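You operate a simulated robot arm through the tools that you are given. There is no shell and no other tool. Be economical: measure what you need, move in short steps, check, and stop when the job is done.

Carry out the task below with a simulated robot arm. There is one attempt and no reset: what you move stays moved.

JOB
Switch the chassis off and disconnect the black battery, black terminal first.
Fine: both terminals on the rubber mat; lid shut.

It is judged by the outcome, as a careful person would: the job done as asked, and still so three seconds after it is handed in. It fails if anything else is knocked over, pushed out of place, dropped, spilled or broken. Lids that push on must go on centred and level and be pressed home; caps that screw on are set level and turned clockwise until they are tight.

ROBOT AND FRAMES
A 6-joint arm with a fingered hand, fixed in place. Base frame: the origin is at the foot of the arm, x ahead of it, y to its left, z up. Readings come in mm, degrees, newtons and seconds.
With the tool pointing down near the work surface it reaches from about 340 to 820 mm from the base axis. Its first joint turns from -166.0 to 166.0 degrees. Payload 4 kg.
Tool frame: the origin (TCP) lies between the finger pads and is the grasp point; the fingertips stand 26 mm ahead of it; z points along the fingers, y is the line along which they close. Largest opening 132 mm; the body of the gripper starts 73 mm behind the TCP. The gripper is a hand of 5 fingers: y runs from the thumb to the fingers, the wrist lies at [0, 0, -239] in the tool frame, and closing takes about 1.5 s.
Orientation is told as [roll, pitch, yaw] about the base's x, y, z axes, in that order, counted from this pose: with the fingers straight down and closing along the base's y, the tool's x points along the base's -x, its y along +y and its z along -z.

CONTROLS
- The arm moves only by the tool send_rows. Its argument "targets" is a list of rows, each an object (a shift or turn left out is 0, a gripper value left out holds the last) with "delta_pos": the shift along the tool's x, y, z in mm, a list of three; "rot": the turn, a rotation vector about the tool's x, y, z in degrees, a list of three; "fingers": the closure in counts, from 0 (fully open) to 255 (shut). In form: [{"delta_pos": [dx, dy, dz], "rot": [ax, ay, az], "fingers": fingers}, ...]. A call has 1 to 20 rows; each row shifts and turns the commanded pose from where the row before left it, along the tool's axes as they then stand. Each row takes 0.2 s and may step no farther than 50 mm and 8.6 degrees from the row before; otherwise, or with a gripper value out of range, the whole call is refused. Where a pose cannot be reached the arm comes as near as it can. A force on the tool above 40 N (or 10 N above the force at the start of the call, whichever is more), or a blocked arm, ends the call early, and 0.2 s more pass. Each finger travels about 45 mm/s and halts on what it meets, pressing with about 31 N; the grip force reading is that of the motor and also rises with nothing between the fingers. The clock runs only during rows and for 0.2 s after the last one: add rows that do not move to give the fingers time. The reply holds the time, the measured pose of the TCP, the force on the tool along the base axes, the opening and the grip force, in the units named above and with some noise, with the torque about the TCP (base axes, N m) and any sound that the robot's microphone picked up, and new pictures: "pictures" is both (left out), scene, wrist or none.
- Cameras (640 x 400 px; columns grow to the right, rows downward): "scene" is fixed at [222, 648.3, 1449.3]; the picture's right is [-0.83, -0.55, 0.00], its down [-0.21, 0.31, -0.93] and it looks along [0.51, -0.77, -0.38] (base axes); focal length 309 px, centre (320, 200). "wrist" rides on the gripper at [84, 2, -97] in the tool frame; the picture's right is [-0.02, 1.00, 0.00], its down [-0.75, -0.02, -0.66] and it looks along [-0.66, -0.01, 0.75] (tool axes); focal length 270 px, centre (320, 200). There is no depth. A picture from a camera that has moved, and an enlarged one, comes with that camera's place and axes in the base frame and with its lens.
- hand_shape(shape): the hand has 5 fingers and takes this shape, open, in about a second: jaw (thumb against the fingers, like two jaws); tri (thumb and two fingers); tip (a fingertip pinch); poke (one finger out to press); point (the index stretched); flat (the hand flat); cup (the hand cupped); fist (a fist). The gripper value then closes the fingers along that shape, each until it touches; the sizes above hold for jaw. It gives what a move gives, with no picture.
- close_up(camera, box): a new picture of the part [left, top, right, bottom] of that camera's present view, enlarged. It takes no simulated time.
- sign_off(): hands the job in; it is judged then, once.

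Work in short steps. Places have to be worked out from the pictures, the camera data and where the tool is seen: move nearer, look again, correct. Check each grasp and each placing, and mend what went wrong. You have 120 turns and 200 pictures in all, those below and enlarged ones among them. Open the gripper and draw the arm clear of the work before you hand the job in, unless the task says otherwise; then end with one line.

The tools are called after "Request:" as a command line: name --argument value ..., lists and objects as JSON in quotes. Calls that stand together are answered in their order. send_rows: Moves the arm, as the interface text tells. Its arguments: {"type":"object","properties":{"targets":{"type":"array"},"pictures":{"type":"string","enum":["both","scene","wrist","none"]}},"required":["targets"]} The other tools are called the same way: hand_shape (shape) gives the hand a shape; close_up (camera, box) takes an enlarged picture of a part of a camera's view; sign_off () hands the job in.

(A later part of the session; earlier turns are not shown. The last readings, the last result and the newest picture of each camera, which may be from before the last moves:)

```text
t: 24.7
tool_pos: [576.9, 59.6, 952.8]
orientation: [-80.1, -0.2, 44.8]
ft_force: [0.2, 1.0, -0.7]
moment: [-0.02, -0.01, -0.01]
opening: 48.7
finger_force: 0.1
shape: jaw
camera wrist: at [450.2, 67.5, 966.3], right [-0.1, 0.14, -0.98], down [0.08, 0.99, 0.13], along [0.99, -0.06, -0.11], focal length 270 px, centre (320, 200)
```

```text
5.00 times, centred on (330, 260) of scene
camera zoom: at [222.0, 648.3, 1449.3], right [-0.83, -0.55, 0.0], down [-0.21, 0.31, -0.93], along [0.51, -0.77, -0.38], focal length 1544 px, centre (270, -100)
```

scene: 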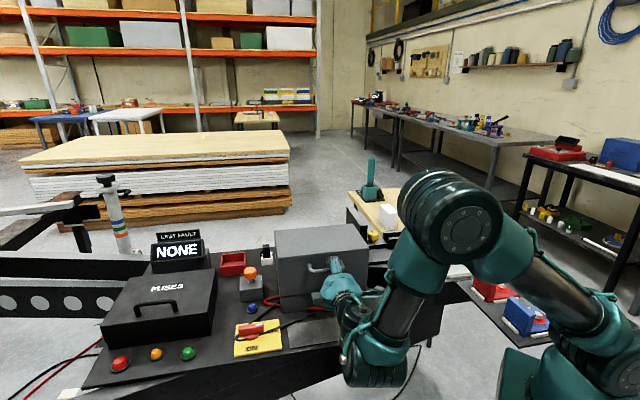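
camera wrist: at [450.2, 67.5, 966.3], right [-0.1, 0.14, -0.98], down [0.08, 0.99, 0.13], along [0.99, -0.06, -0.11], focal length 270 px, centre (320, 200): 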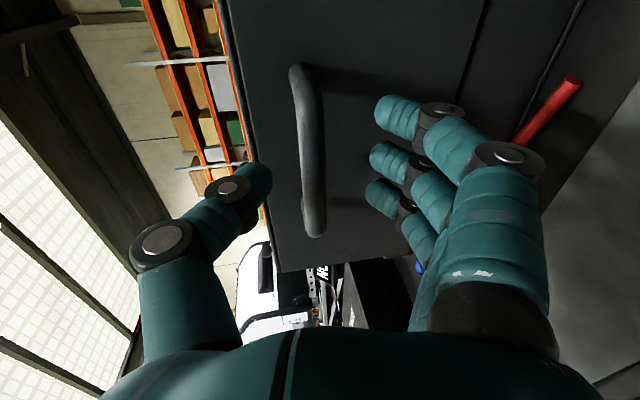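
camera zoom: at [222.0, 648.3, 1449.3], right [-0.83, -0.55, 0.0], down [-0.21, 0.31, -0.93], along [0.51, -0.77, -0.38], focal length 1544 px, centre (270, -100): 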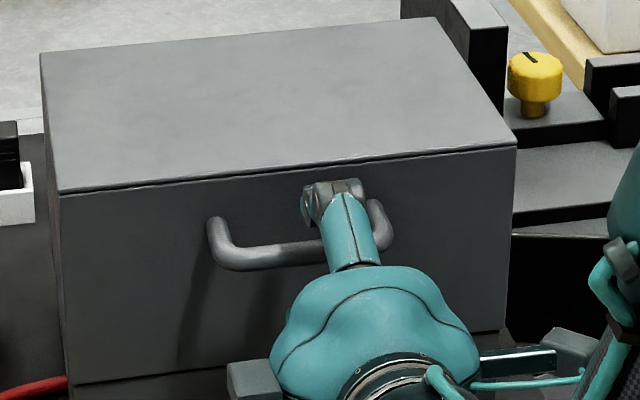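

The bar is lined up between the thumb (above) and the fingers (below). I'll go forward the last ~24 mm and close loosely.

Request:
send_rows --targets '[{"delta_pos": [0, -3, 12]}, {"delta_pos": [0, -3, 12]}, {"fingers": 190}, {}, {}, {}]'

Request:
close_up --camera "scene" --box '[270, 220, 390, 300]'

```text
t: 26.1
tool_pos: [595.1, 43.0, 953.4]
orientation: [-80.2, -0.2, 44.8]
ft_force: [0.7, -0.4, 0.4]
moment: [0.04, 0.0, 0.02]
opening: 34.4
finger_force: 0.1
shape: jaw
camera wrist: at [467.1, 50.2, 967.5], right [-0.1, 0.14, -0.98], down [0.08, 0.99, 0.13], along [0.99, -0.06, -0.11], focal length 270 px, centre (320, 200)
```

scene: 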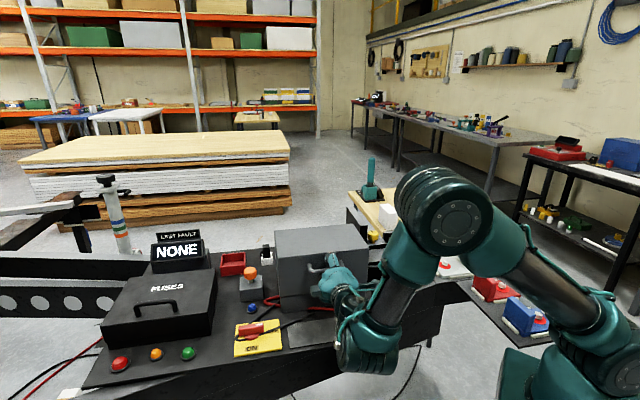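
wrist: 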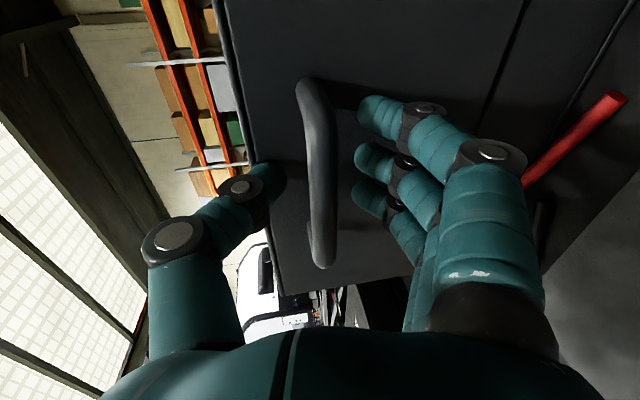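

```text
5.00 times, centred on (330, 260) of scene
camera zoom: at [222.0, 648.3, 1449.3], right [-0.83, -0.55, 0.0], down [-0.21, 0.31, -0.93], along [0.51, -0.77, -0.38], focal length 1544 px, centre (270, -100)
```

zoom: 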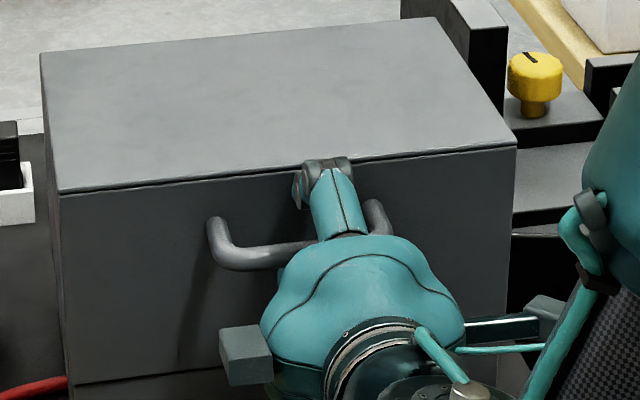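

The bar is caged between the thumb and fingers. I'll tighten a bit and lift along an arc about the assumed rear hinge, turning the hand with it.

Request:
send_rows --targets '[{"fingers": 215}, {}, {"delta_pos": [0, -18.8, 6.7], "rot": [-5, 0, 0]}, {"delta_pos": [0, -18.8, 6.7], "rot": [-5, 0, 0]}, {"delta_pos": [0, -18.8, 6.7], "rot": [-5, 0, 0]}, {}]'

Request:
close_up --camera "scene" --box '[250, 200, 410, 310]'

```text
t: 27.5
tool_pos: [618.8, 18.8, 1003.4]
orientation: [-65.1, -0.1, 44.9]
ft_force: [-7.4, 7.0, 4.2]
moment: [-0.15, -0.12, -0.04]
opening: 20.5
finger_force: 0.0
shape: jaw
camera wrist: at [496.1, 21.9, 1041.1], right [-0.28, 0.32, -0.91], down [0.12, 0.95, 0.29], along [0.95, -0.02, -0.3], focal length 270 px, centre (320, 200)
```

scene: 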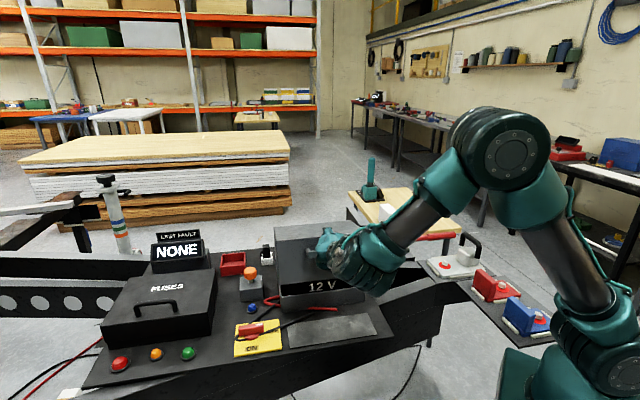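
wrist: 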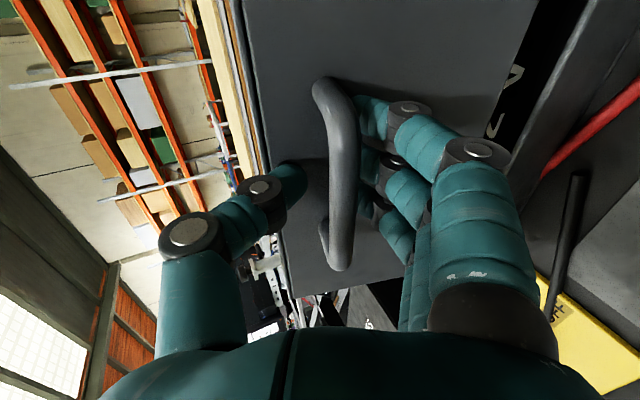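

```text
3.64 times, centred on (330, 255) of scene
camera zoom: at [222.0, 648.3, 1449.3], right [-0.83, -0.55, 0.0], down [-0.21, 0.31, -0.93], along [0.51, -0.77, -0.38], focal length 1123 px, centre (284, 0)
```

zoom: 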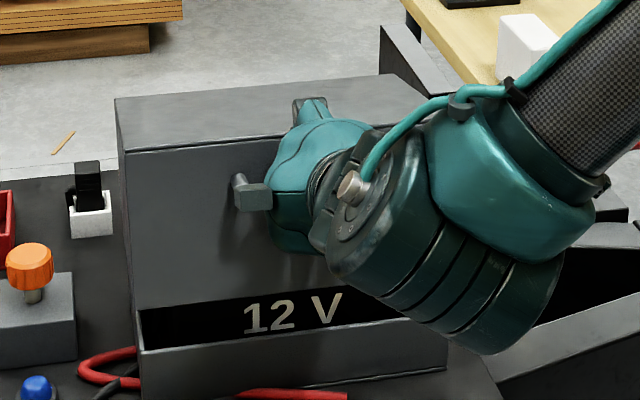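

The lid hinges at the back, and the black 12 V battery shows inside. I'll keep following the arc.

Request:
send_rows --targets '[{"delta_pos": [0, -18.8, 6.7], "rot": [-5, 0, 0]}, {"delta_pos": [0, -18.8, 6.7], "rot": [-5, 0, 0]}, {"delta_pos": [0, -18.8, 6.7], "rot": [-5, 0, 0]}, {"delta_pos": [0, -18.8, 6.7], "rot": [-5, 0, 0]}, {"delta_pos": [0, -18.8, 6.7], "rot": [-5, 0, 0]}, {"delta_pos": [0, -18.8, 6.7], "rot": [-5, 0, 0]}, {"delta_pos": [0, -18.8, 6.7], "rot": [-5, 0, 0]}, {}]'

```text
t: 29.3
tool_pos: [701.5, -65.9, 1072.7]
orientation: [-30.1, -0.2, 44.8]
ft_force: [-2.4, 2.1, 2.8]
moment: [-0.02, -0.06, -0.06]
opening: 20.7
finger_force: 0.0
shape: jaw
camera wrist: at [605.7, -90.7, 1154.6], right [-0.59, 0.63, -0.5], down [0.31, 0.75, 0.58], along [0.74, 0.19, -0.64], focal length 270 px, centre (320, 200)
```

scene: 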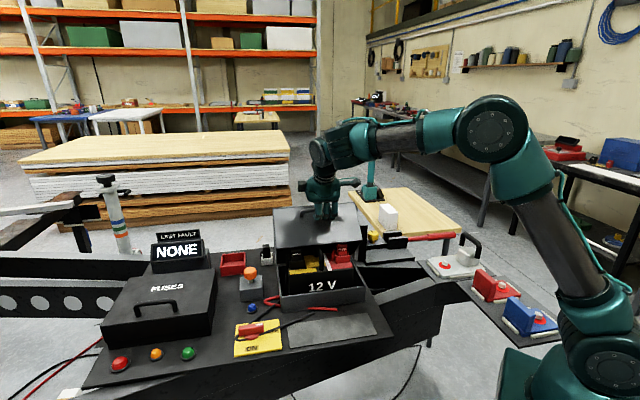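
wrist: 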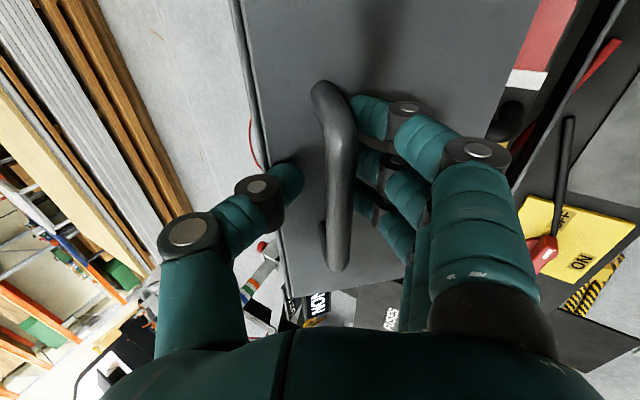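

The lid is about 50° open and moving smoothly. I'll carry on toward 90°.

Request:
send_rows --targets '[{"delta_pos": [0, -18.8, 6.7], "rot": [-5, 0, 0]}, {"delta_pos": [0, -18.8, 6.7], "rot": [-5, 0, 0]}, {"delta_pos": [0, -18.8, 6.7], "rot": [-5, 0, 0]}, {"delta_pos": [0, -18.8, 6.7], "rot": [-5, 0, 0]}, {"delta_pos": [0, -18.8, 6.7], "rot": [-5, 0, 0]}, {"delta_pos": [0, -18.8, 6.7], "rot": [-5, 0, 0]}, {"delta_pos": [0, -18.8, 6.7], "rot": [-5, 0, 0]}, {"delta_pos": [0, -18.8, 6.7], "rot": [-5, 0, 0]}, {}]'

Request:
close_up --camera "scene" --box '[230, 170, 420, 320]'

```text
t: 30.7
tool_pos: [763.2, -126.5, 1061.9]
orientation: [-3.1, -2.2, 44.8]
ft_force: [4.9, -4.3, 16.5]
moment: [-0.29, 0.11, -0.02]
opening: 22.9
finger_force: 0.0
shape: jaw
out of reach, approached as far as the arm can: row 4, 5, 6
stopped in row 6: the force on the tool passed its limit at 50 N (the readings are from after the stop); the commanded pose is now the measured one
camera wrist: at [696.2, -183.8, 1154.9], right [-0.69, 0.72, -0.05], down [0.5, 0.52, 0.69], along [0.52, 0.45, -0.73], focal length 270 px, centre (320, 200)
```

scene: 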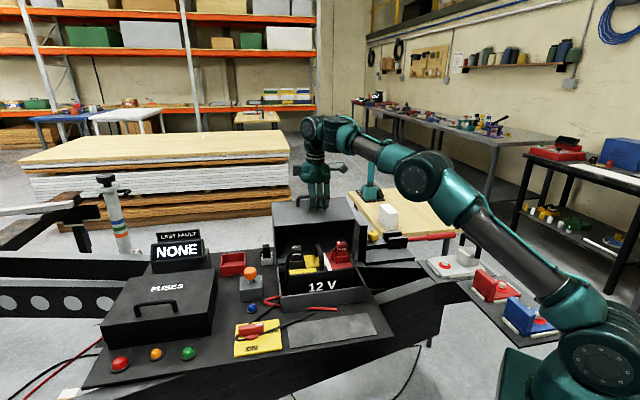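
wrist: 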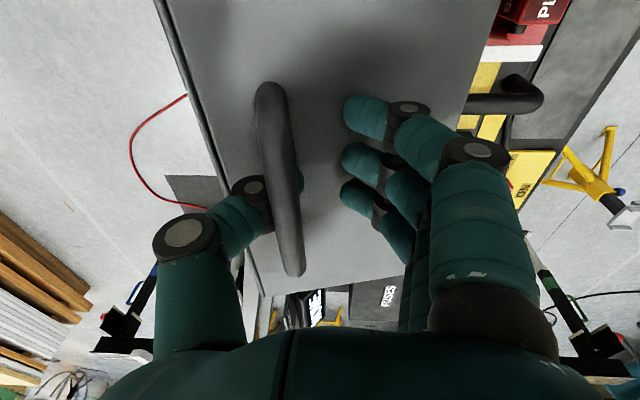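

```text
2.67 times, centred on (325, 245) of scene
camera zoom: at [222.0, 648.3, 1449.3], right [-0.83, -0.55, 0.0], down [-0.21, 0.31, -0.93], along [0.51, -0.77, -0.38], focal length 823 px, centre (307, 80)
```

zoom: 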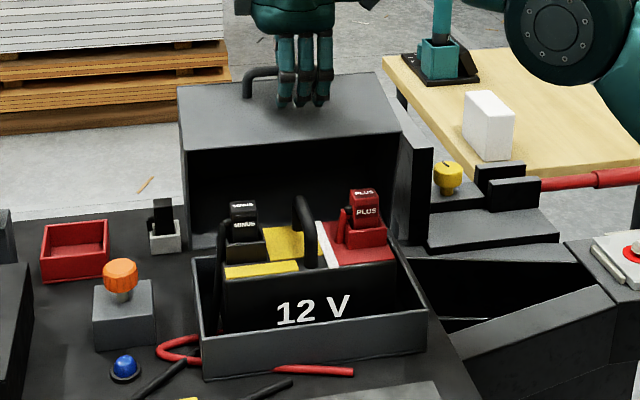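

The lid is at about 80° with its weight already past the hinge, and the MINUS (black) and PLUS (red) clamps are visible. I'll open the fingers and withdraw upward, letting the lid rest.

Request:
send_rows --targets '[{"fingers": 170}, {}, {}, {"delta_pos": [0, 0, -15]}, {"delta_pos": [0, 0, -30]}, {"delta_pos": [0, 10, -40]}, {}]'

Request:
close_up --camera "scene" --box '[265, 190, 385, 300]'

```text
t: 32.3
tool_pos: [739.1, -114.7, 1139.1]
orientation: [-2.5, -2.0, 44.8]
ft_force: [0.4, 0.2, 0.0]
moment: [0.01, 0.0, -0.03]
opening: 44.1
finger_force: 0.1
shape: jaw
out of reach, approached as far as the arm can: row 6
camera wrist: at [672.9, -174.1, 1231.8], right [-0.69, 0.72, -0.04], down [0.51, 0.52, 0.68], along [0.52, 0.45, -0.73], focal length 270 px, centre (320, 200)
```

scene: 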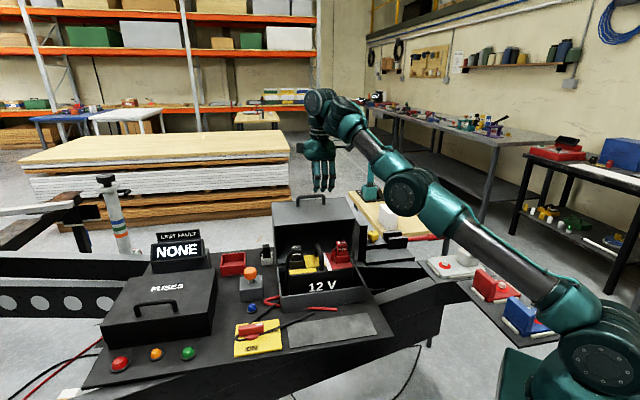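
wrist: 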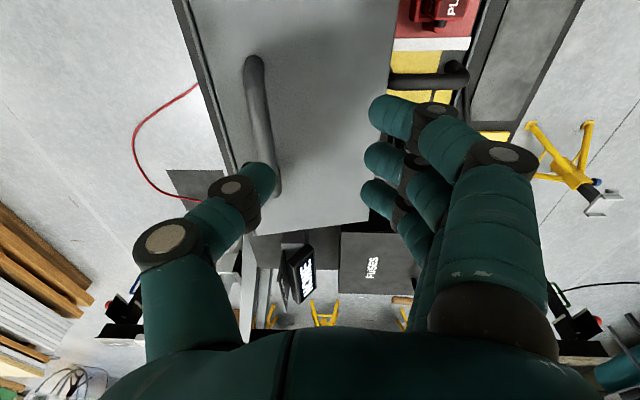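

```text
3.64 times, centred on (325, 245) of scene
camera zoom: at [222.0, 648.3, 1449.3], right [-0.83, -0.55, 0.0], down [-0.21, 0.31, -0.93], along [0.51, -0.77, -0.38], focal length 1123 px, centre (302, 36)
```

zoom: 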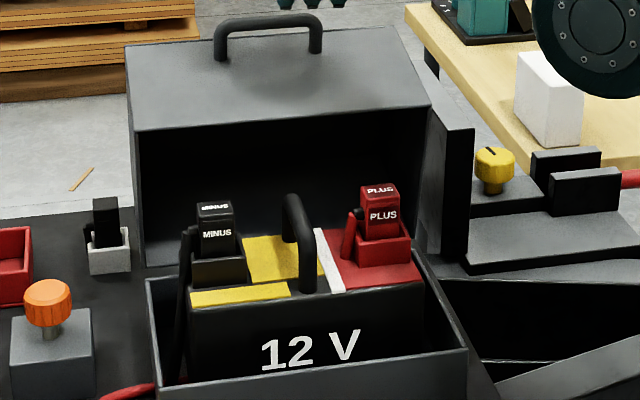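

Both plugs are in view, the lid stays open and the leads are loose. I'll back off to the front, level the hand, and view the terminals from above at yaw -45.

Request:
send_rows --targets '[{"delta_pos": [-2, 45, -2], "rot": [-2.5, 2, 0]}, {"delta_pos": [-2, 45, -2]}, {"delta_pos": [-2, 45, -2]}, {"delta_pos": [-2, 45, -2]}, {"delta_pos": [-2, 42, -2]}, {"delta_pos": [-2, 42, -2]}, {"rot": [0, 0, 8.2]}, {"rot": [0, 0, 8.2]}, {"rot": [0, 0, 8.2]}, {"rot": [0, 0, 8.2]}, {"rot": [0, 0, 8.2]}, {"rot": [0, 0, 8.2]}, {"rot": [0, 0, 8.2]}, {"rot": [0, 0, 8.2]}, {"rot": [0, 0, 8.2]}, {"rot": [0, 0, 8.2]}, {"rot": [0, 0, 7.8]}, {}]' --pictures "wrist"

Request:
close_up --camera "wrist" --box '[200, 130, 440, 330]'

```text
t: 36.1
tool_pos: [585.7, 78.2, 1147.0]
orientation: [0.1, -0.2, -45.1]
ft_force: [0.0, -0.3, 0.2]
moment: [-0.01, -0.03, 0.0]
opening: 44.2
finger_force: 0.1
shape: jaw
out of reach, approached as far as the arm can: row 1
camera wrist: at [526.9, 138.5, 1242.0], right [0.72, 0.69, 0.0], down [0.52, -0.54, 0.66], along [0.46, -0.48, -0.75], focal length 270 px, centre (320, 200)
```

wrist: 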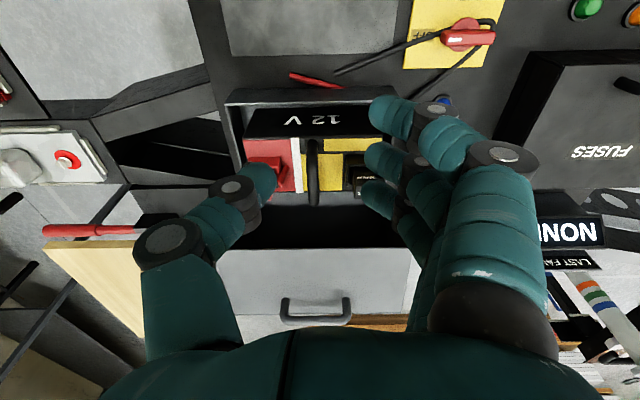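

```text
2.00 times, centred on (320, 230) of wrist
camera zoom: at [526.9, 138.5, 1242.0], right [0.72, 0.69, 0.0], down [0.52, -0.54, 0.66], along [0.46, -0.48, -0.75], focal length 541 px, centre (320, 140)
```

zoom: 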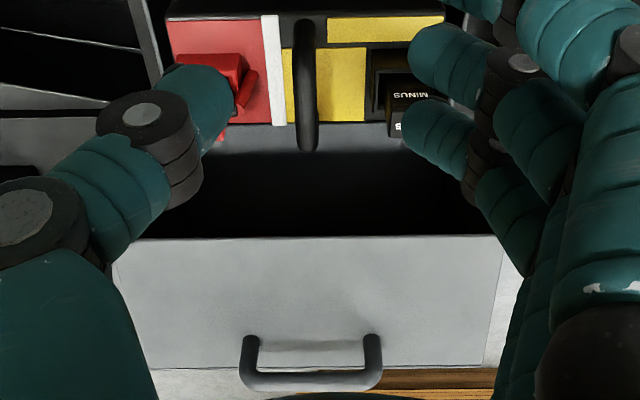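

The fingers hide the plugs, so I'll open wide and shift left and back to see MINUS.

Request:
send_rows --targets '[{"delta_pos": [15, 25, 15], "fingers": 0}, {"delta_pos": [15, 20, 15]}, {"delta_pos": [10, 0, 20]}, {}, {}, {}, {}]'

Request:
close_up --camera "wrist" --box '[200, 120, 440, 320]'

Request:
close_up --camera "scene" --box '[275, 225, 365, 295]'

```text
t: 37.7
tool_pos: [589.5, 136.8, 1095.4]
orientation: [0.0, -0.1, -45.1]
ft_force: [0.4, 0.7, 0.9]
moment: [0.0, 0.0, 0.0]
opening: 132.0
finger_force: 0.0
shape: jaw
camera wrist: at [531.2, 197.5, 1192.0], right [0.72, 0.69, 0.0], down [0.52, -0.54, 0.66], along [0.46, -0.48, -0.75], focal length 270 px, centre (320, 200)
```

scene: 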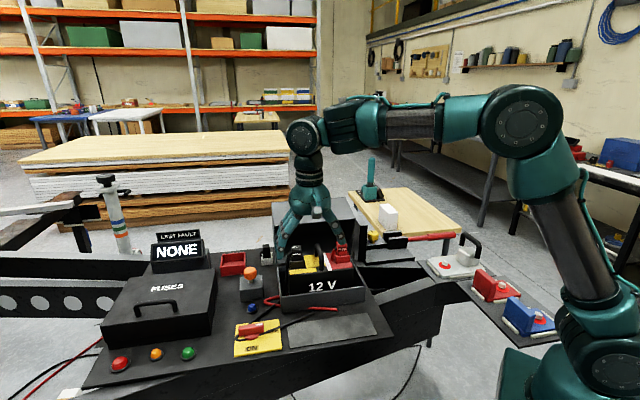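
wrist: 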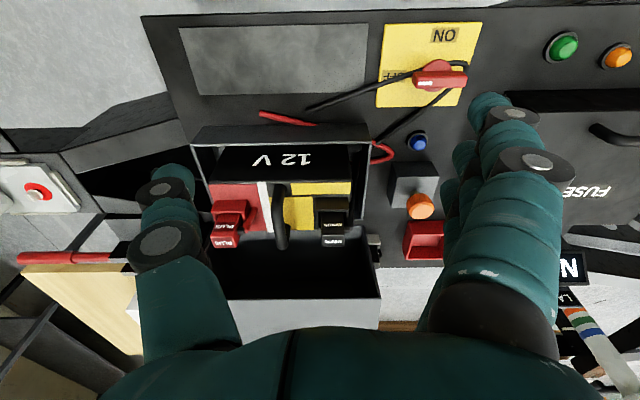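

```text
2.00 times, centred on (320, 220) of wrist
camera zoom: at [531.2, 197.5, 1192.0], right [0.72, 0.69, 0.0], down [0.52, -0.54, 0.66], along [0.46, -0.48, -0.75], focal length 541 px, centre (320, 160)
```

zoom: 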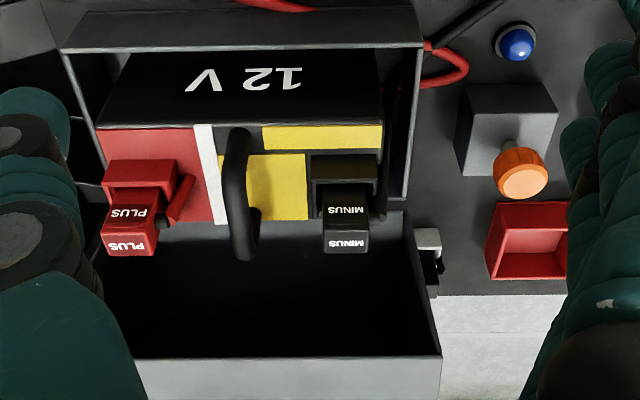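

```text
5.71 times, centred on (320, 260) of scene
camera zoom: at [222.0, 648.3, 1449.3], right [-0.83, -0.55, 0.0], down [-0.21, 0.31, -0.93], along [0.51, -0.77, -0.38], focal length 1764 px, centre (320, -143)
```

zoom: 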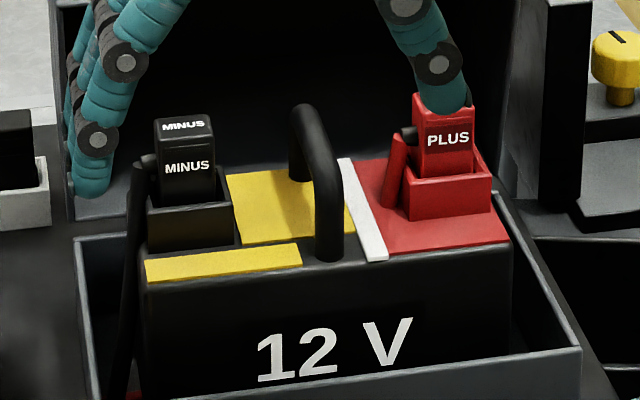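

MINUS plug's centre is at about (720,21) with its top at about z = 973, a block of roughly 28 mm with clean front and back faces. I'll turn to yaw 45 to grip those faces, half close, and go above it.

Request:
send_rows --targets '[{"rot": [0, 0, -8.2], "fingers": 130}, {"rot": [0, 0, -8.2]}, {"rot": [0, 0, -8.2]}, {"rot": [0, 0, -8.2]}, {"rot": [0, 0, -8.2]}, {"rot": [0, 0, -8.2]}, {"rot": [0, 0, -8.2]}, {"rot": [0, 0, -8.2]}, {"rot": [0, 0, -8.2]}, {"rot": [0, 0, -8.2]}, {"rot": [0, 0, -8.0]}, {"delta_pos": [-2, -35, 7]}, {"delta_pos": [-2, -35, 7]}, {"delta_pos": [-2, -35, 7]}, {"delta_pos": [-2, -35, 7]}, {"delta_pos": [-2, -34, 7]}, {}]'

Request:
close_up --camera "scene" --box '[265, 190, 385, 300]'

```text
t: 41.3
tool_pos: [719.3, 20.3, 1059.3]
orientation: [-0.1, 0.0, 44.9]
ft_force: [0.5, -0.2, -0.2]
moment: [0.04, 0.02, 0.04]
opening: 65.3
finger_force: 0.0
shape: jaw
camera wrist: at [658.3, -37.4, 1156.0], right [-0.69, 0.72, 0.0], down [0.54, 0.52, 0.66], along [0.48, 0.45, -0.75], focal length 270 px, centre (320, 200)
```

scene: 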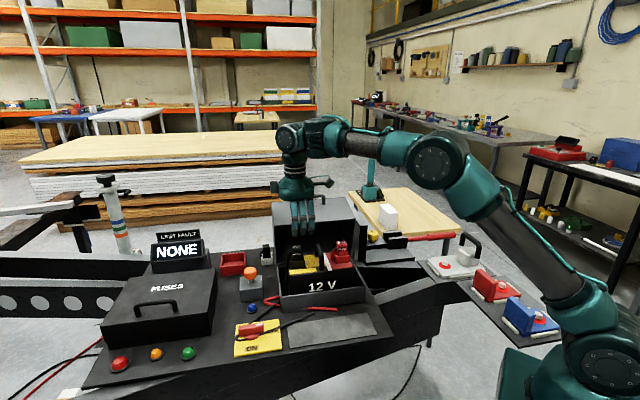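
wrist: 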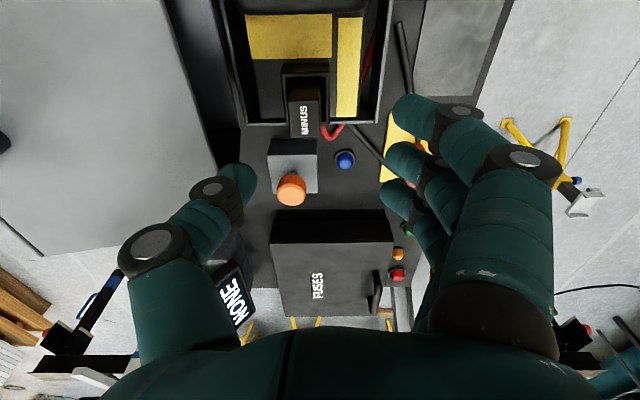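

```text
3.64 times, centred on (325, 245) of scene
camera zoom: at [222.0, 648.3, 1449.3], right [-0.83, -0.55, 0.0], down [-0.21, 0.31, -0.93], along [0.51, -0.77, -0.38], focal length 1123 px, centre (302, 36)
```

zoom: 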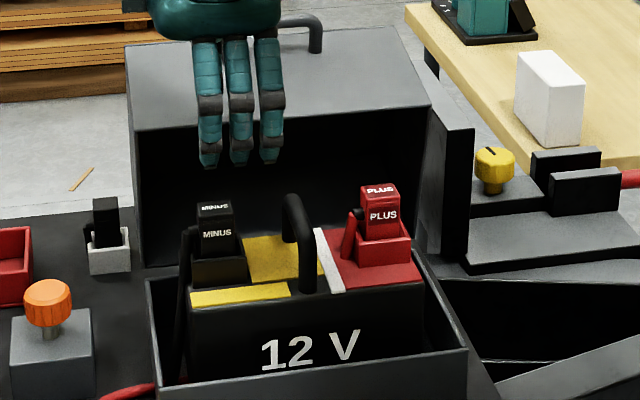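

The wrist view shows the plug 11 mm nearer the lid than I assumed. I'll correct for that and go down in steps to z≈972.

Request:
send_rows --targets '[{"delta_pos": [0, -11, 20]}, {"delta_pos": [0, 0, 20]}, {"delta_pos": [0, 0, 15]}, {}]'

Request:
close_up --camera "scene" --box '[265, 200, 361, 288]'

```text
t: 42.3
tool_pos: [726.0, 13.4, 1004.4]
orientation: [-0.2, 0.0, 44.9]
ft_force: [-1.3, 0.9, 1.0]
moment: [-0.05, -0.06, 0.0]
opening: 63.6
finger_force: 0.2
shape: jaw
camera wrist: at [666.2, -44.9, 1100.9], right [-0.69, 0.72, 0.0], down [0.54, 0.52, 0.66], along [0.48, 0.45, -0.75], focal length 270 px, centre (320, 200)
```

scene: 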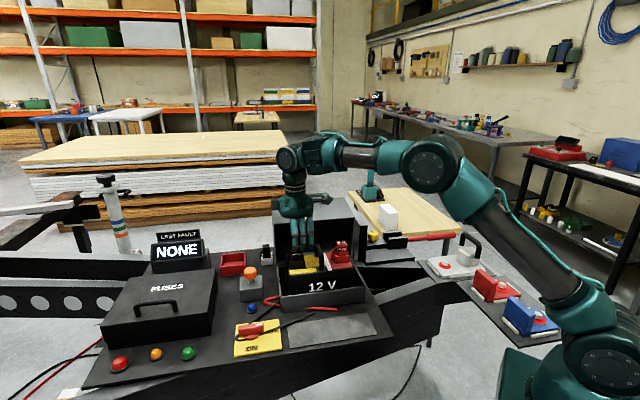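
wrist: 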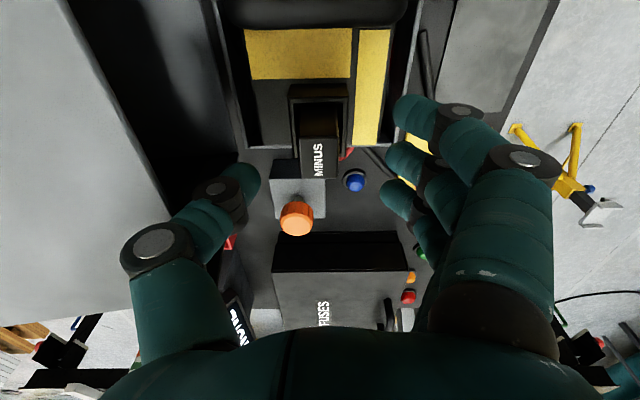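

```text
4.55 times, centred on (313, 244) of scene
camera zoom: at [222.0, 648.3, 1449.3], right [-0.83, -0.55, 0.0], down [-0.21, 0.31, -0.93], along [0.51, -0.77, -0.38], focal length 1404 px, centre (352, 0)
```

zoom: 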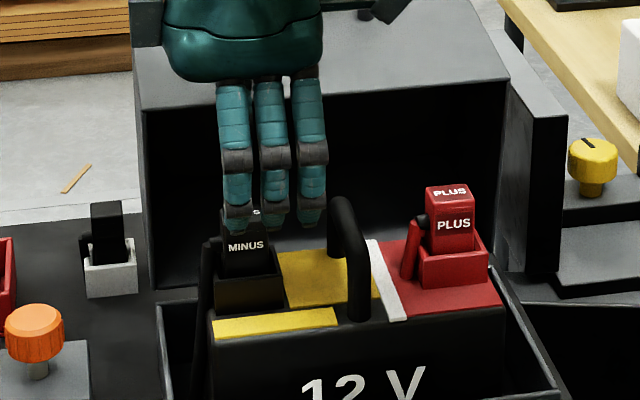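

The plug is centred now. The thumb side is close to the lid, so I'll narrow the opening a little and lower the last 30 mm slowly.

Request:
send_rows --targets '[{"fingers": 155}, {}, {}, {"delta_pos": [0, 0, 10]}, {"delta_pos": [0, 0, 10]}, {"delta_pos": [0, 0, 10]}, {}]'

Request:
close_up --camera "scene" --box '[265, 200, 361, 288]'

```text
t: 43.9
tool_pos: [726.0, 14.1, 975.8]
orientation: [-0.1, 0.0, 44.9]
ft_force: [0.3, -0.2, -1.1]
moment: [0.0, -0.01, -0.02]
opening: 51.8
finger_force: 0.2
shape: jaw
camera wrist: at [665.7, -44.4, 1071.8], right [-0.69, 0.72, 0.0], down [0.54, 0.52, 0.66], along [0.48, 0.45, -0.75], focal length 270 px, centre (320, 200)
```

scene: 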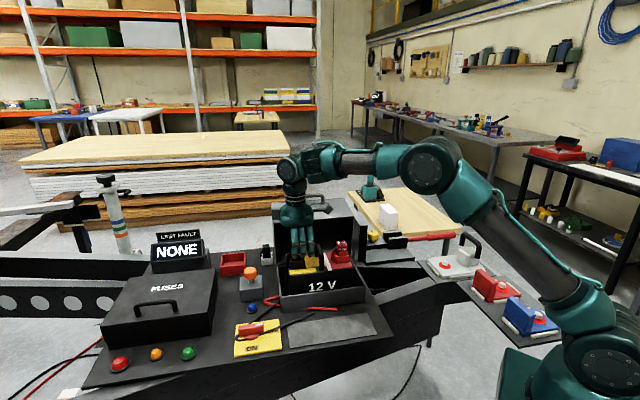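
wrist: 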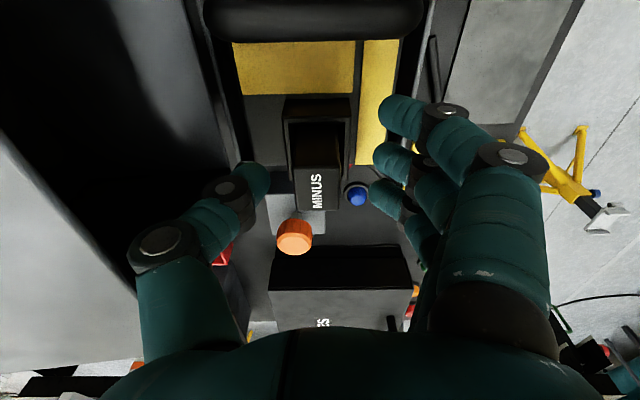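

```text
4.55 times, centred on (313, 244) of scene
camera zoom: at [222.0, 648.3, 1449.3], right [-0.83, -0.55, 0.0], down [-0.21, 0.31, -0.93], along [0.51, -0.77, -0.38], focal length 1404 px, centre (352, 0)
```

zoom: 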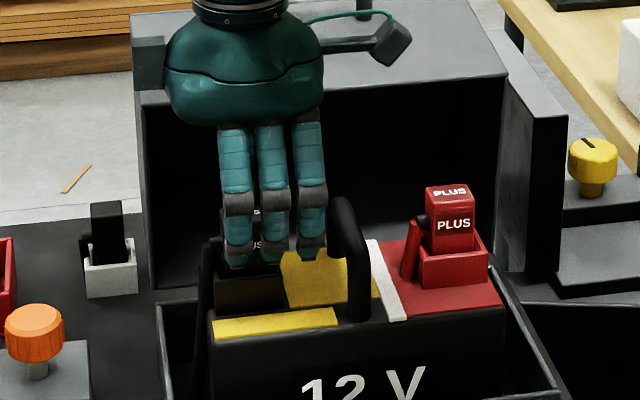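

The plug lies between the thumb and fingers with no contact force. I'll close on it.

Request:
send_rows --targets '[{"delta_pos": [0, 0, 2], "fingers": 200}, {}, {"fingers": 255}, {}, {}, {}, {}]'

Request:
close_up --camera "scene" --box '[265, 200, 361, 288]'

```text
t: 45.5
tool_pos: [726.1, 13.7, 973.2]
orientation: [0.0, 0.1, 45.1]
ft_force: [0.1, 0.6, 2.8]
moment: [0.06, 0.06, 0.02]
opening: 8.2
finger_force: 30.8
shape: jaw
camera wrist: at [665.5, -44.6, 1070.4], right [-0.69, 0.72, 0.0], down [0.54, 0.52, 0.66], along [0.48, 0.45, -0.75], focal length 270 px, centre (320, 200)
```

scene: 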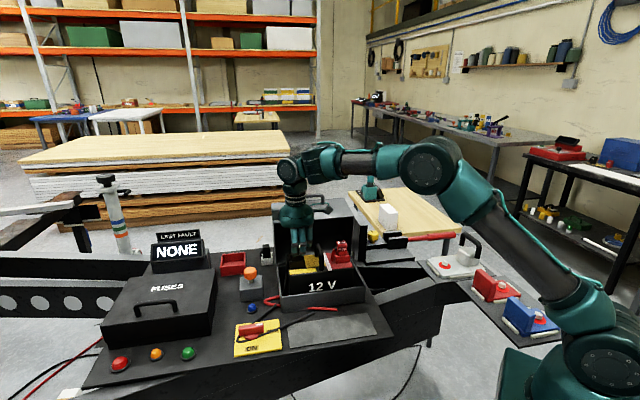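
wrist: 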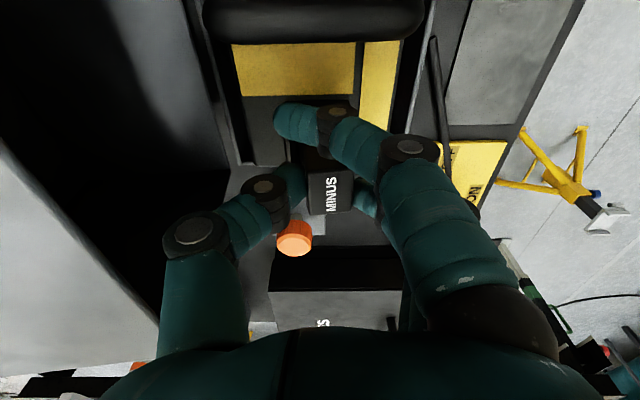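

```text
4.55 times, centred on (313, 244) of scene
camera zoom: at [222.0, 648.3, 1449.3], right [-0.83, -0.55, 0.0], down [-0.21, 0.31, -0.93], along [0.51, -0.77, -0.38], focal length 1404 px, centre (352, 0)
```

zoom: 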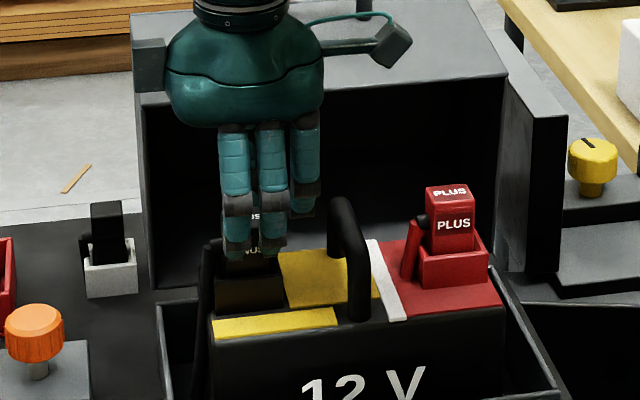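

The thumb and two fingers hold the plug, though an outer finger curled past it. I'll pull straight up gently and check.

Request:
send_rows --targets '[{"delta_pos": [0, 0, -6]}, {"delta_pos": [0, 0, -6]}, {"delta_pos": [0, 0, -8]}, {"delta_pos": [0, 0, -10]}, {}]'

Request:
close_up --camera "scene" --box '[265, 200, 361, 288]'

```text
t: 46.7
tool_pos: [727.1, 12.5, 1003.8]
orientation: [-0.1, 0.0, 44.9]
ft_force: [-0.2, -0.3, -0.5]
moment: [-0.01, -0.02, 0.03]
opening: 8.3
finger_force: 31.3
shape: jaw
camera wrist: at [666.6, -45.3, 1100.9], right [-0.69, 0.72, 0.0], down [0.54, 0.52, 0.66], along [0.48, 0.45, -0.75], focal length 270 px, centre (320, 200)
```

scene: 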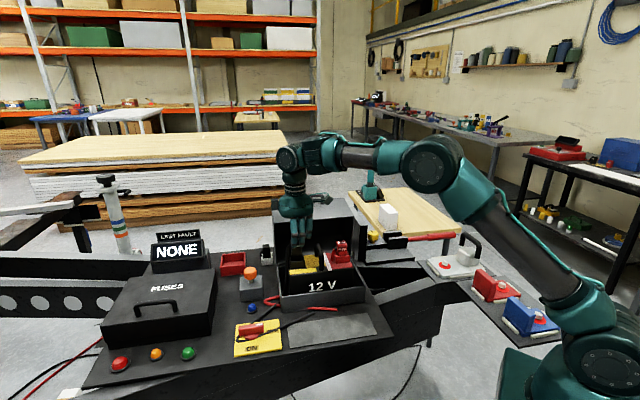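
wrist: 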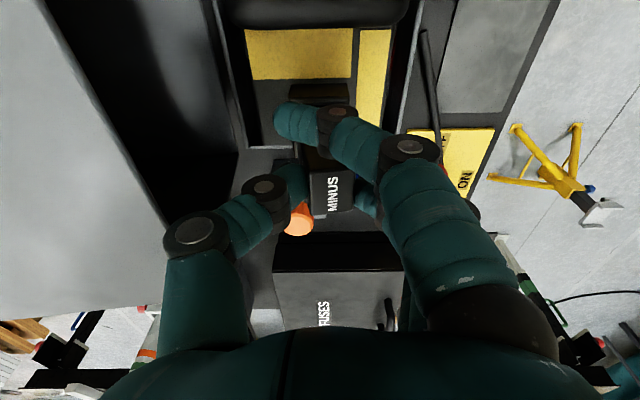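

```text
4.55 times, centred on (313, 244) of scene
camera zoom: at [222.0, 648.3, 1449.3], right [-0.83, -0.55, 0.0], down [-0.21, 0.31, -0.93], along [0.51, -0.77, -0.38], focal length 1404 px, centre (352, 0)
```

zoom: 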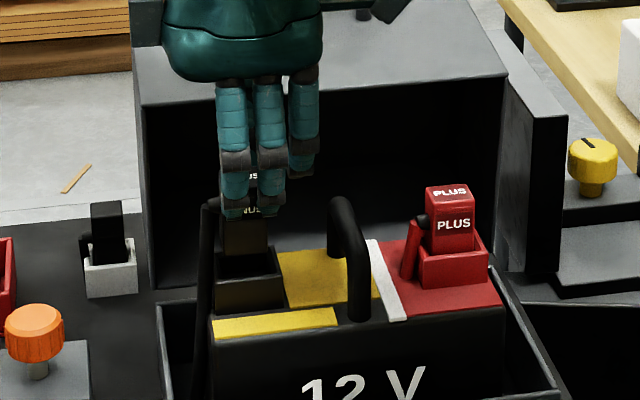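

The plug is coming out of its socket cleanly. I'll keep raising it.

Request:
send_rows --targets '[{"delta_pos": [0, 0, -12]}, {"delta_pos": [0, 0, -12]}, {"delta_pos": [0, 0, -12]}, {"delta_pos": [0, 0, -12]}, {"delta_pos": [0, 0, -12]}, {}]'

Request:
close_up --camera "scene" --box '[240, 180, 400, 330]'

```text
t: 48.1
tool_pos: [726.8, 13.4, 1064.3]
orientation: [-0.1, 0.1, 45.0]
ft_force: [-0.3, -0.2, -0.7]
moment: [-0.01, 0.01, 0.0]
opening: 8.3
finger_force: 31.3
shape: jaw
camera wrist: at [665.7, -45.4, 1160.5], right [-0.69, 0.72, 0.0], down [0.54, 0.52, 0.66], along [0.48, 0.45, -0.75], focal length 270 px, centre (320, 200)
```

scene: 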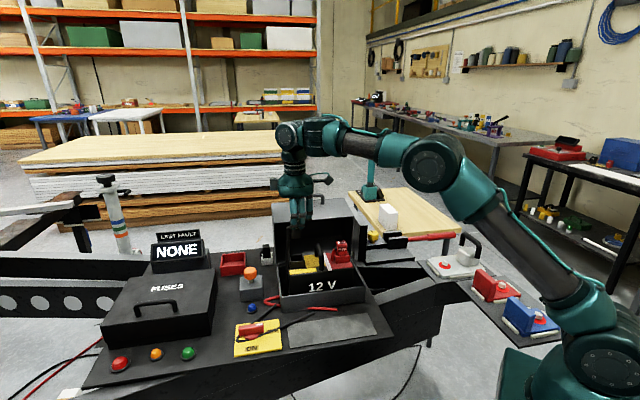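
wrist: 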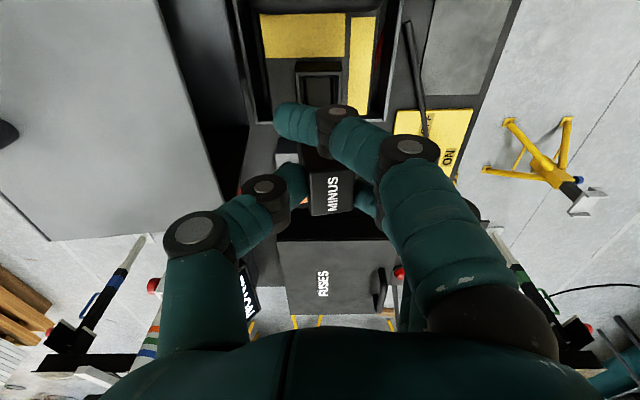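

```text
2.67 times, centred on (320, 255) of scene
camera zoom: at [222.0, 648.3, 1449.3], right [-0.83, -0.55, 0.0], down [-0.21, 0.31, -0.93], along [0.51, -0.77, -0.38], focal length 823 px, centre (320, 53)
```

zoom: 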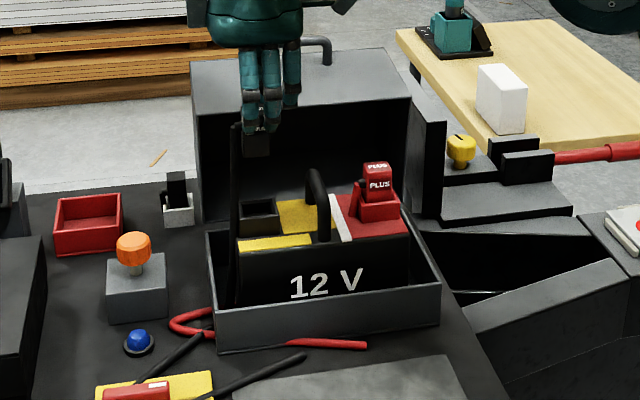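

The plug is out and held with its cable trailing. I'll carry it forward over the box's front wall to above the mat.

Request:
send_rows --targets '[{"delta_pos": [1, 27, 0]}, {"delta_pos": [1, 27, 0]}, {"delta_pos": [1, 27, 0]}, {"delta_pos": [1, 27, 0]}, {"delta_pos": [2, 27, 0]}, {"delta_pos": [2, 28, 0]}, {}]'

Request:
close_up --camera "scene" --box '[220, 190, 420, 370]'

```text
t: 49.7
tool_pos: [605.6, 122.8, 1064.8]
orientation: [0.0, -0.1, 45.1]
ft_force: [-0.4, 0.6, -0.4]
moment: [0.0, 0.0, -0.02]
opening: 8.4
finger_force: 30.4
shape: jaw
camera wrist: at [545.4, 63.4, 1160.5], right [-0.69, 0.72, 0.0], down [0.54, 0.52, 0.66], along [0.48, 0.45, -0.75], focal length 270 px, centre (320, 200)
```

scene: 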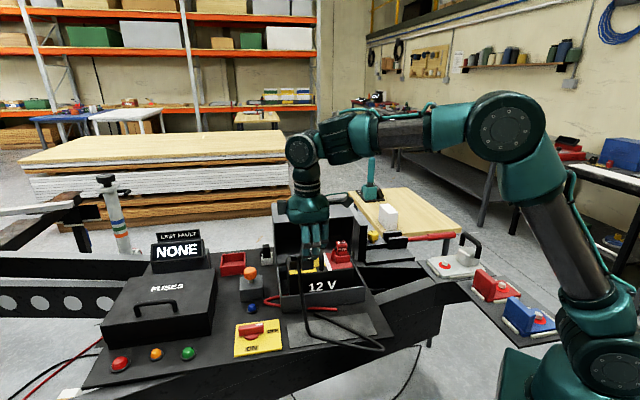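
wrist: 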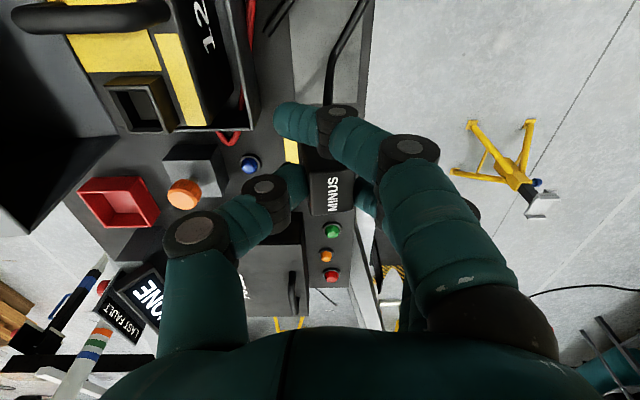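

```text
2.22 times, centred on (320, 280) of scene
camera zoom: at [222.0, 648.3, 1449.3], right [-0.83, -0.55, 0.0], down [-0.21, 0.31, -0.93], along [0.51, -0.77, -0.38], focal length 686 px, centre (320, 22)
```

zoom: 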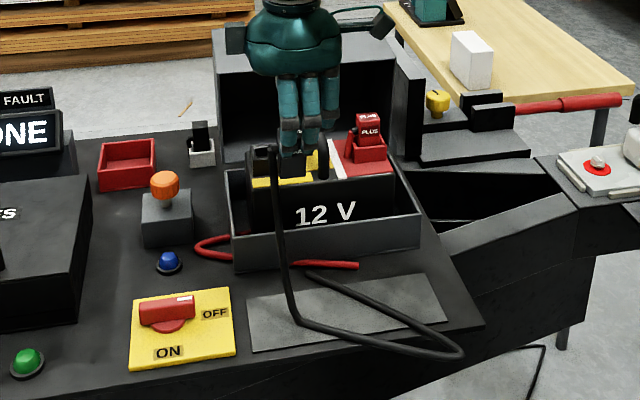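

The lead re-lays itself freely across the mat. I'll lower the plug toward the mat, slowing near the bottom (I estimate the plug bottom at ~74 mm below TCP and the mat at ~790).

Request:
send_rows --targets '[{"delta_pos": [0, 0, 40]}, {"delta_pos": [0, 0, 40]}, {"delta_pos": [0, 0, 40]}, {"delta_pos": [0, 0, 30]}, {"delta_pos": [0, 0, 20]}, {"delta_pos": [0, 0, 10]}, {}]'

Request:
close_up --camera "scene" --box '[230, 220, 400, 370]'

```text
t: 51.3
tool_pos: [605.7, 122.9, 883.0]
orientation: [-0.1, 0.0, 45.0]
ft_force: [-0.4, -0.1, -0.5]
moment: [0.01, 0.02, 0.06]
opening: 8.5
finger_force: 31.2
shape: jaw
camera wrist: at [545.6, 63.7, 979.4], right [-0.69, 0.72, 0.0], down [0.54, 0.52, 0.66], along [0.48, 0.45, -0.75], focal length 270 px, centre (320, 200)
```

scene: 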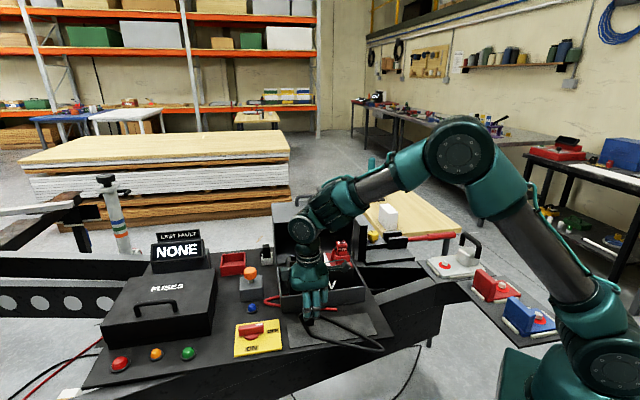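
wrist: 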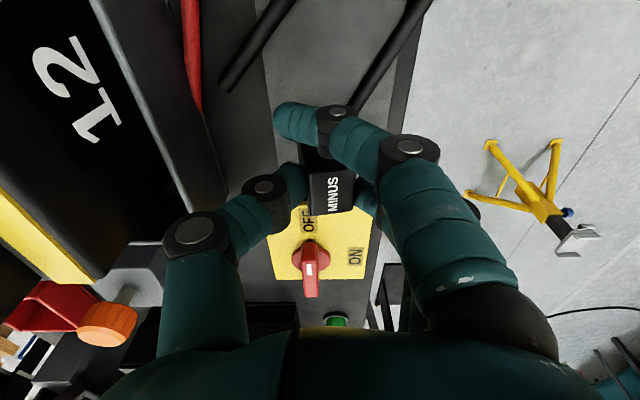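

```text
2.67 times, centred on (315, 295) of scene
camera zoom: at [222.0, 648.3, 1449.3], right [-0.83, -0.55, 0.0], down [-0.21, 0.31, -0.93], along [0.51, -0.77, -0.38], focal length 823 px, centre (333, -53)
```

zoom: 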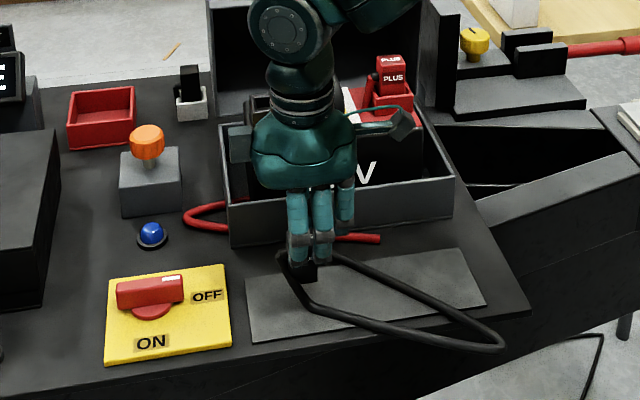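

The plug is just above the mat, well inside it. I'll lower it in small steps until it touches.

Request:
send_rows --targets '[{"delta_pos": [0, 3, 5]}, {"delta_pos": [0, 3, 4]}, {"delta_pos": [0, 0, 3]}, {"delta_pos": [0, 0, 3]}, {}]'

Request:
close_up --camera "scene" --box '[270, 280, 370, 350]'

```text
t: 52.5
tool_pos: [601.5, 126.2, 869.3]
orientation: [-0.1, -0.1, 45.0]
ft_force: [-0.3, 1.1, -1.1]
moment: [-0.01, 0.0, -0.02]
opening: 8.2
finger_force: 31.1
shape: jaw
camera wrist: at [540.9, 67.8, 965.3], right [-0.69, 0.72, 0.0], down [0.54, 0.52, 0.66], along [0.48, 0.45, -0.75], focal length 270 px, centre (320, 200)
```

scene: 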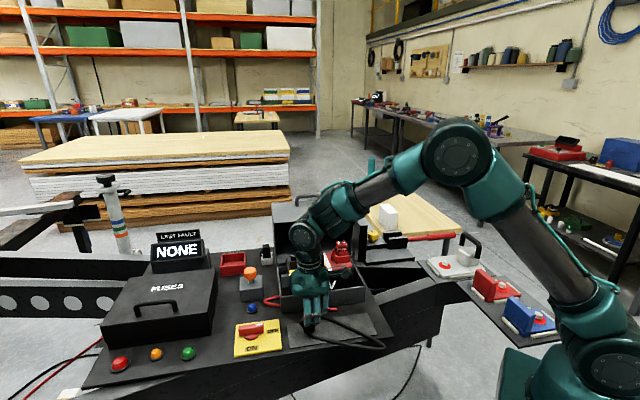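
wrist: 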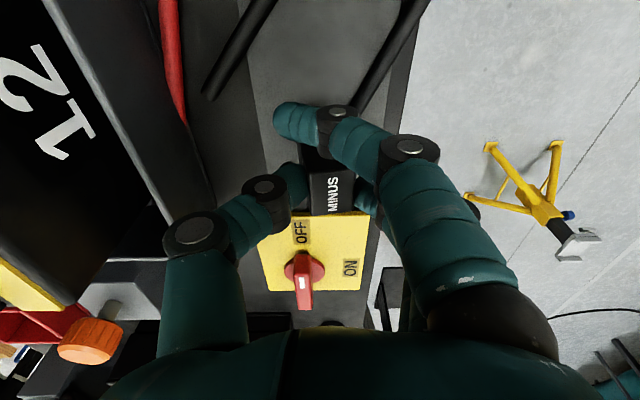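

```text
5.71 times, centred on (320, 315) of scene
camera zoom: at [222.0, 648.3, 1449.3], right [-0.83, -0.55, 0.0], down [-0.21, 0.31, -0.93], along [0.51, -0.77, -0.38], focal length 1764 px, centre (320, -457)
```

zoom: 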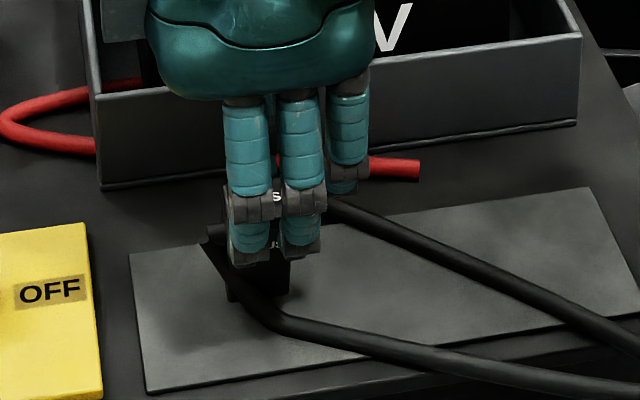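

Not in contact yet, so I'll keep going in 3 mm steps.

Request:
send_rows --targets '[{"delta_pos": [0, 0, 3]}, {"delta_pos": [0, 0, 3]}, {"delta_pos": [0, 0, 3]}, {"delta_pos": [0, 0, 3]}, {}]' --pictures "none"

Request:
close_up --camera "scene" --box '[270, 280, 370, 350]'

```text
t: 53.7
tool_pos: [601.7, 127.1, 857.1]
orientation: [-0.2, -0.1, 45.0]
ft_force: [-3.4, -1.1, 29.9]
moment: [0.19, 0.25, -0.01]
opening: 10.8
finger_force: 31.3
shape: jaw
```

```text
5.71 times, centred on (320, 315) of scene
camera zoom: at [222.0, 648.3, 1449.3], right [-0.83, -0.55, 0.0], down [-0.21, 0.31, -0.93], along [0.51, -0.77, -0.38], focal length 1764 px, centre (320, -457)
```

zoom: 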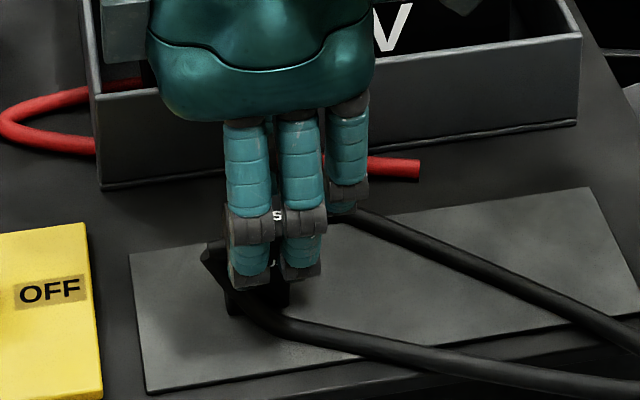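

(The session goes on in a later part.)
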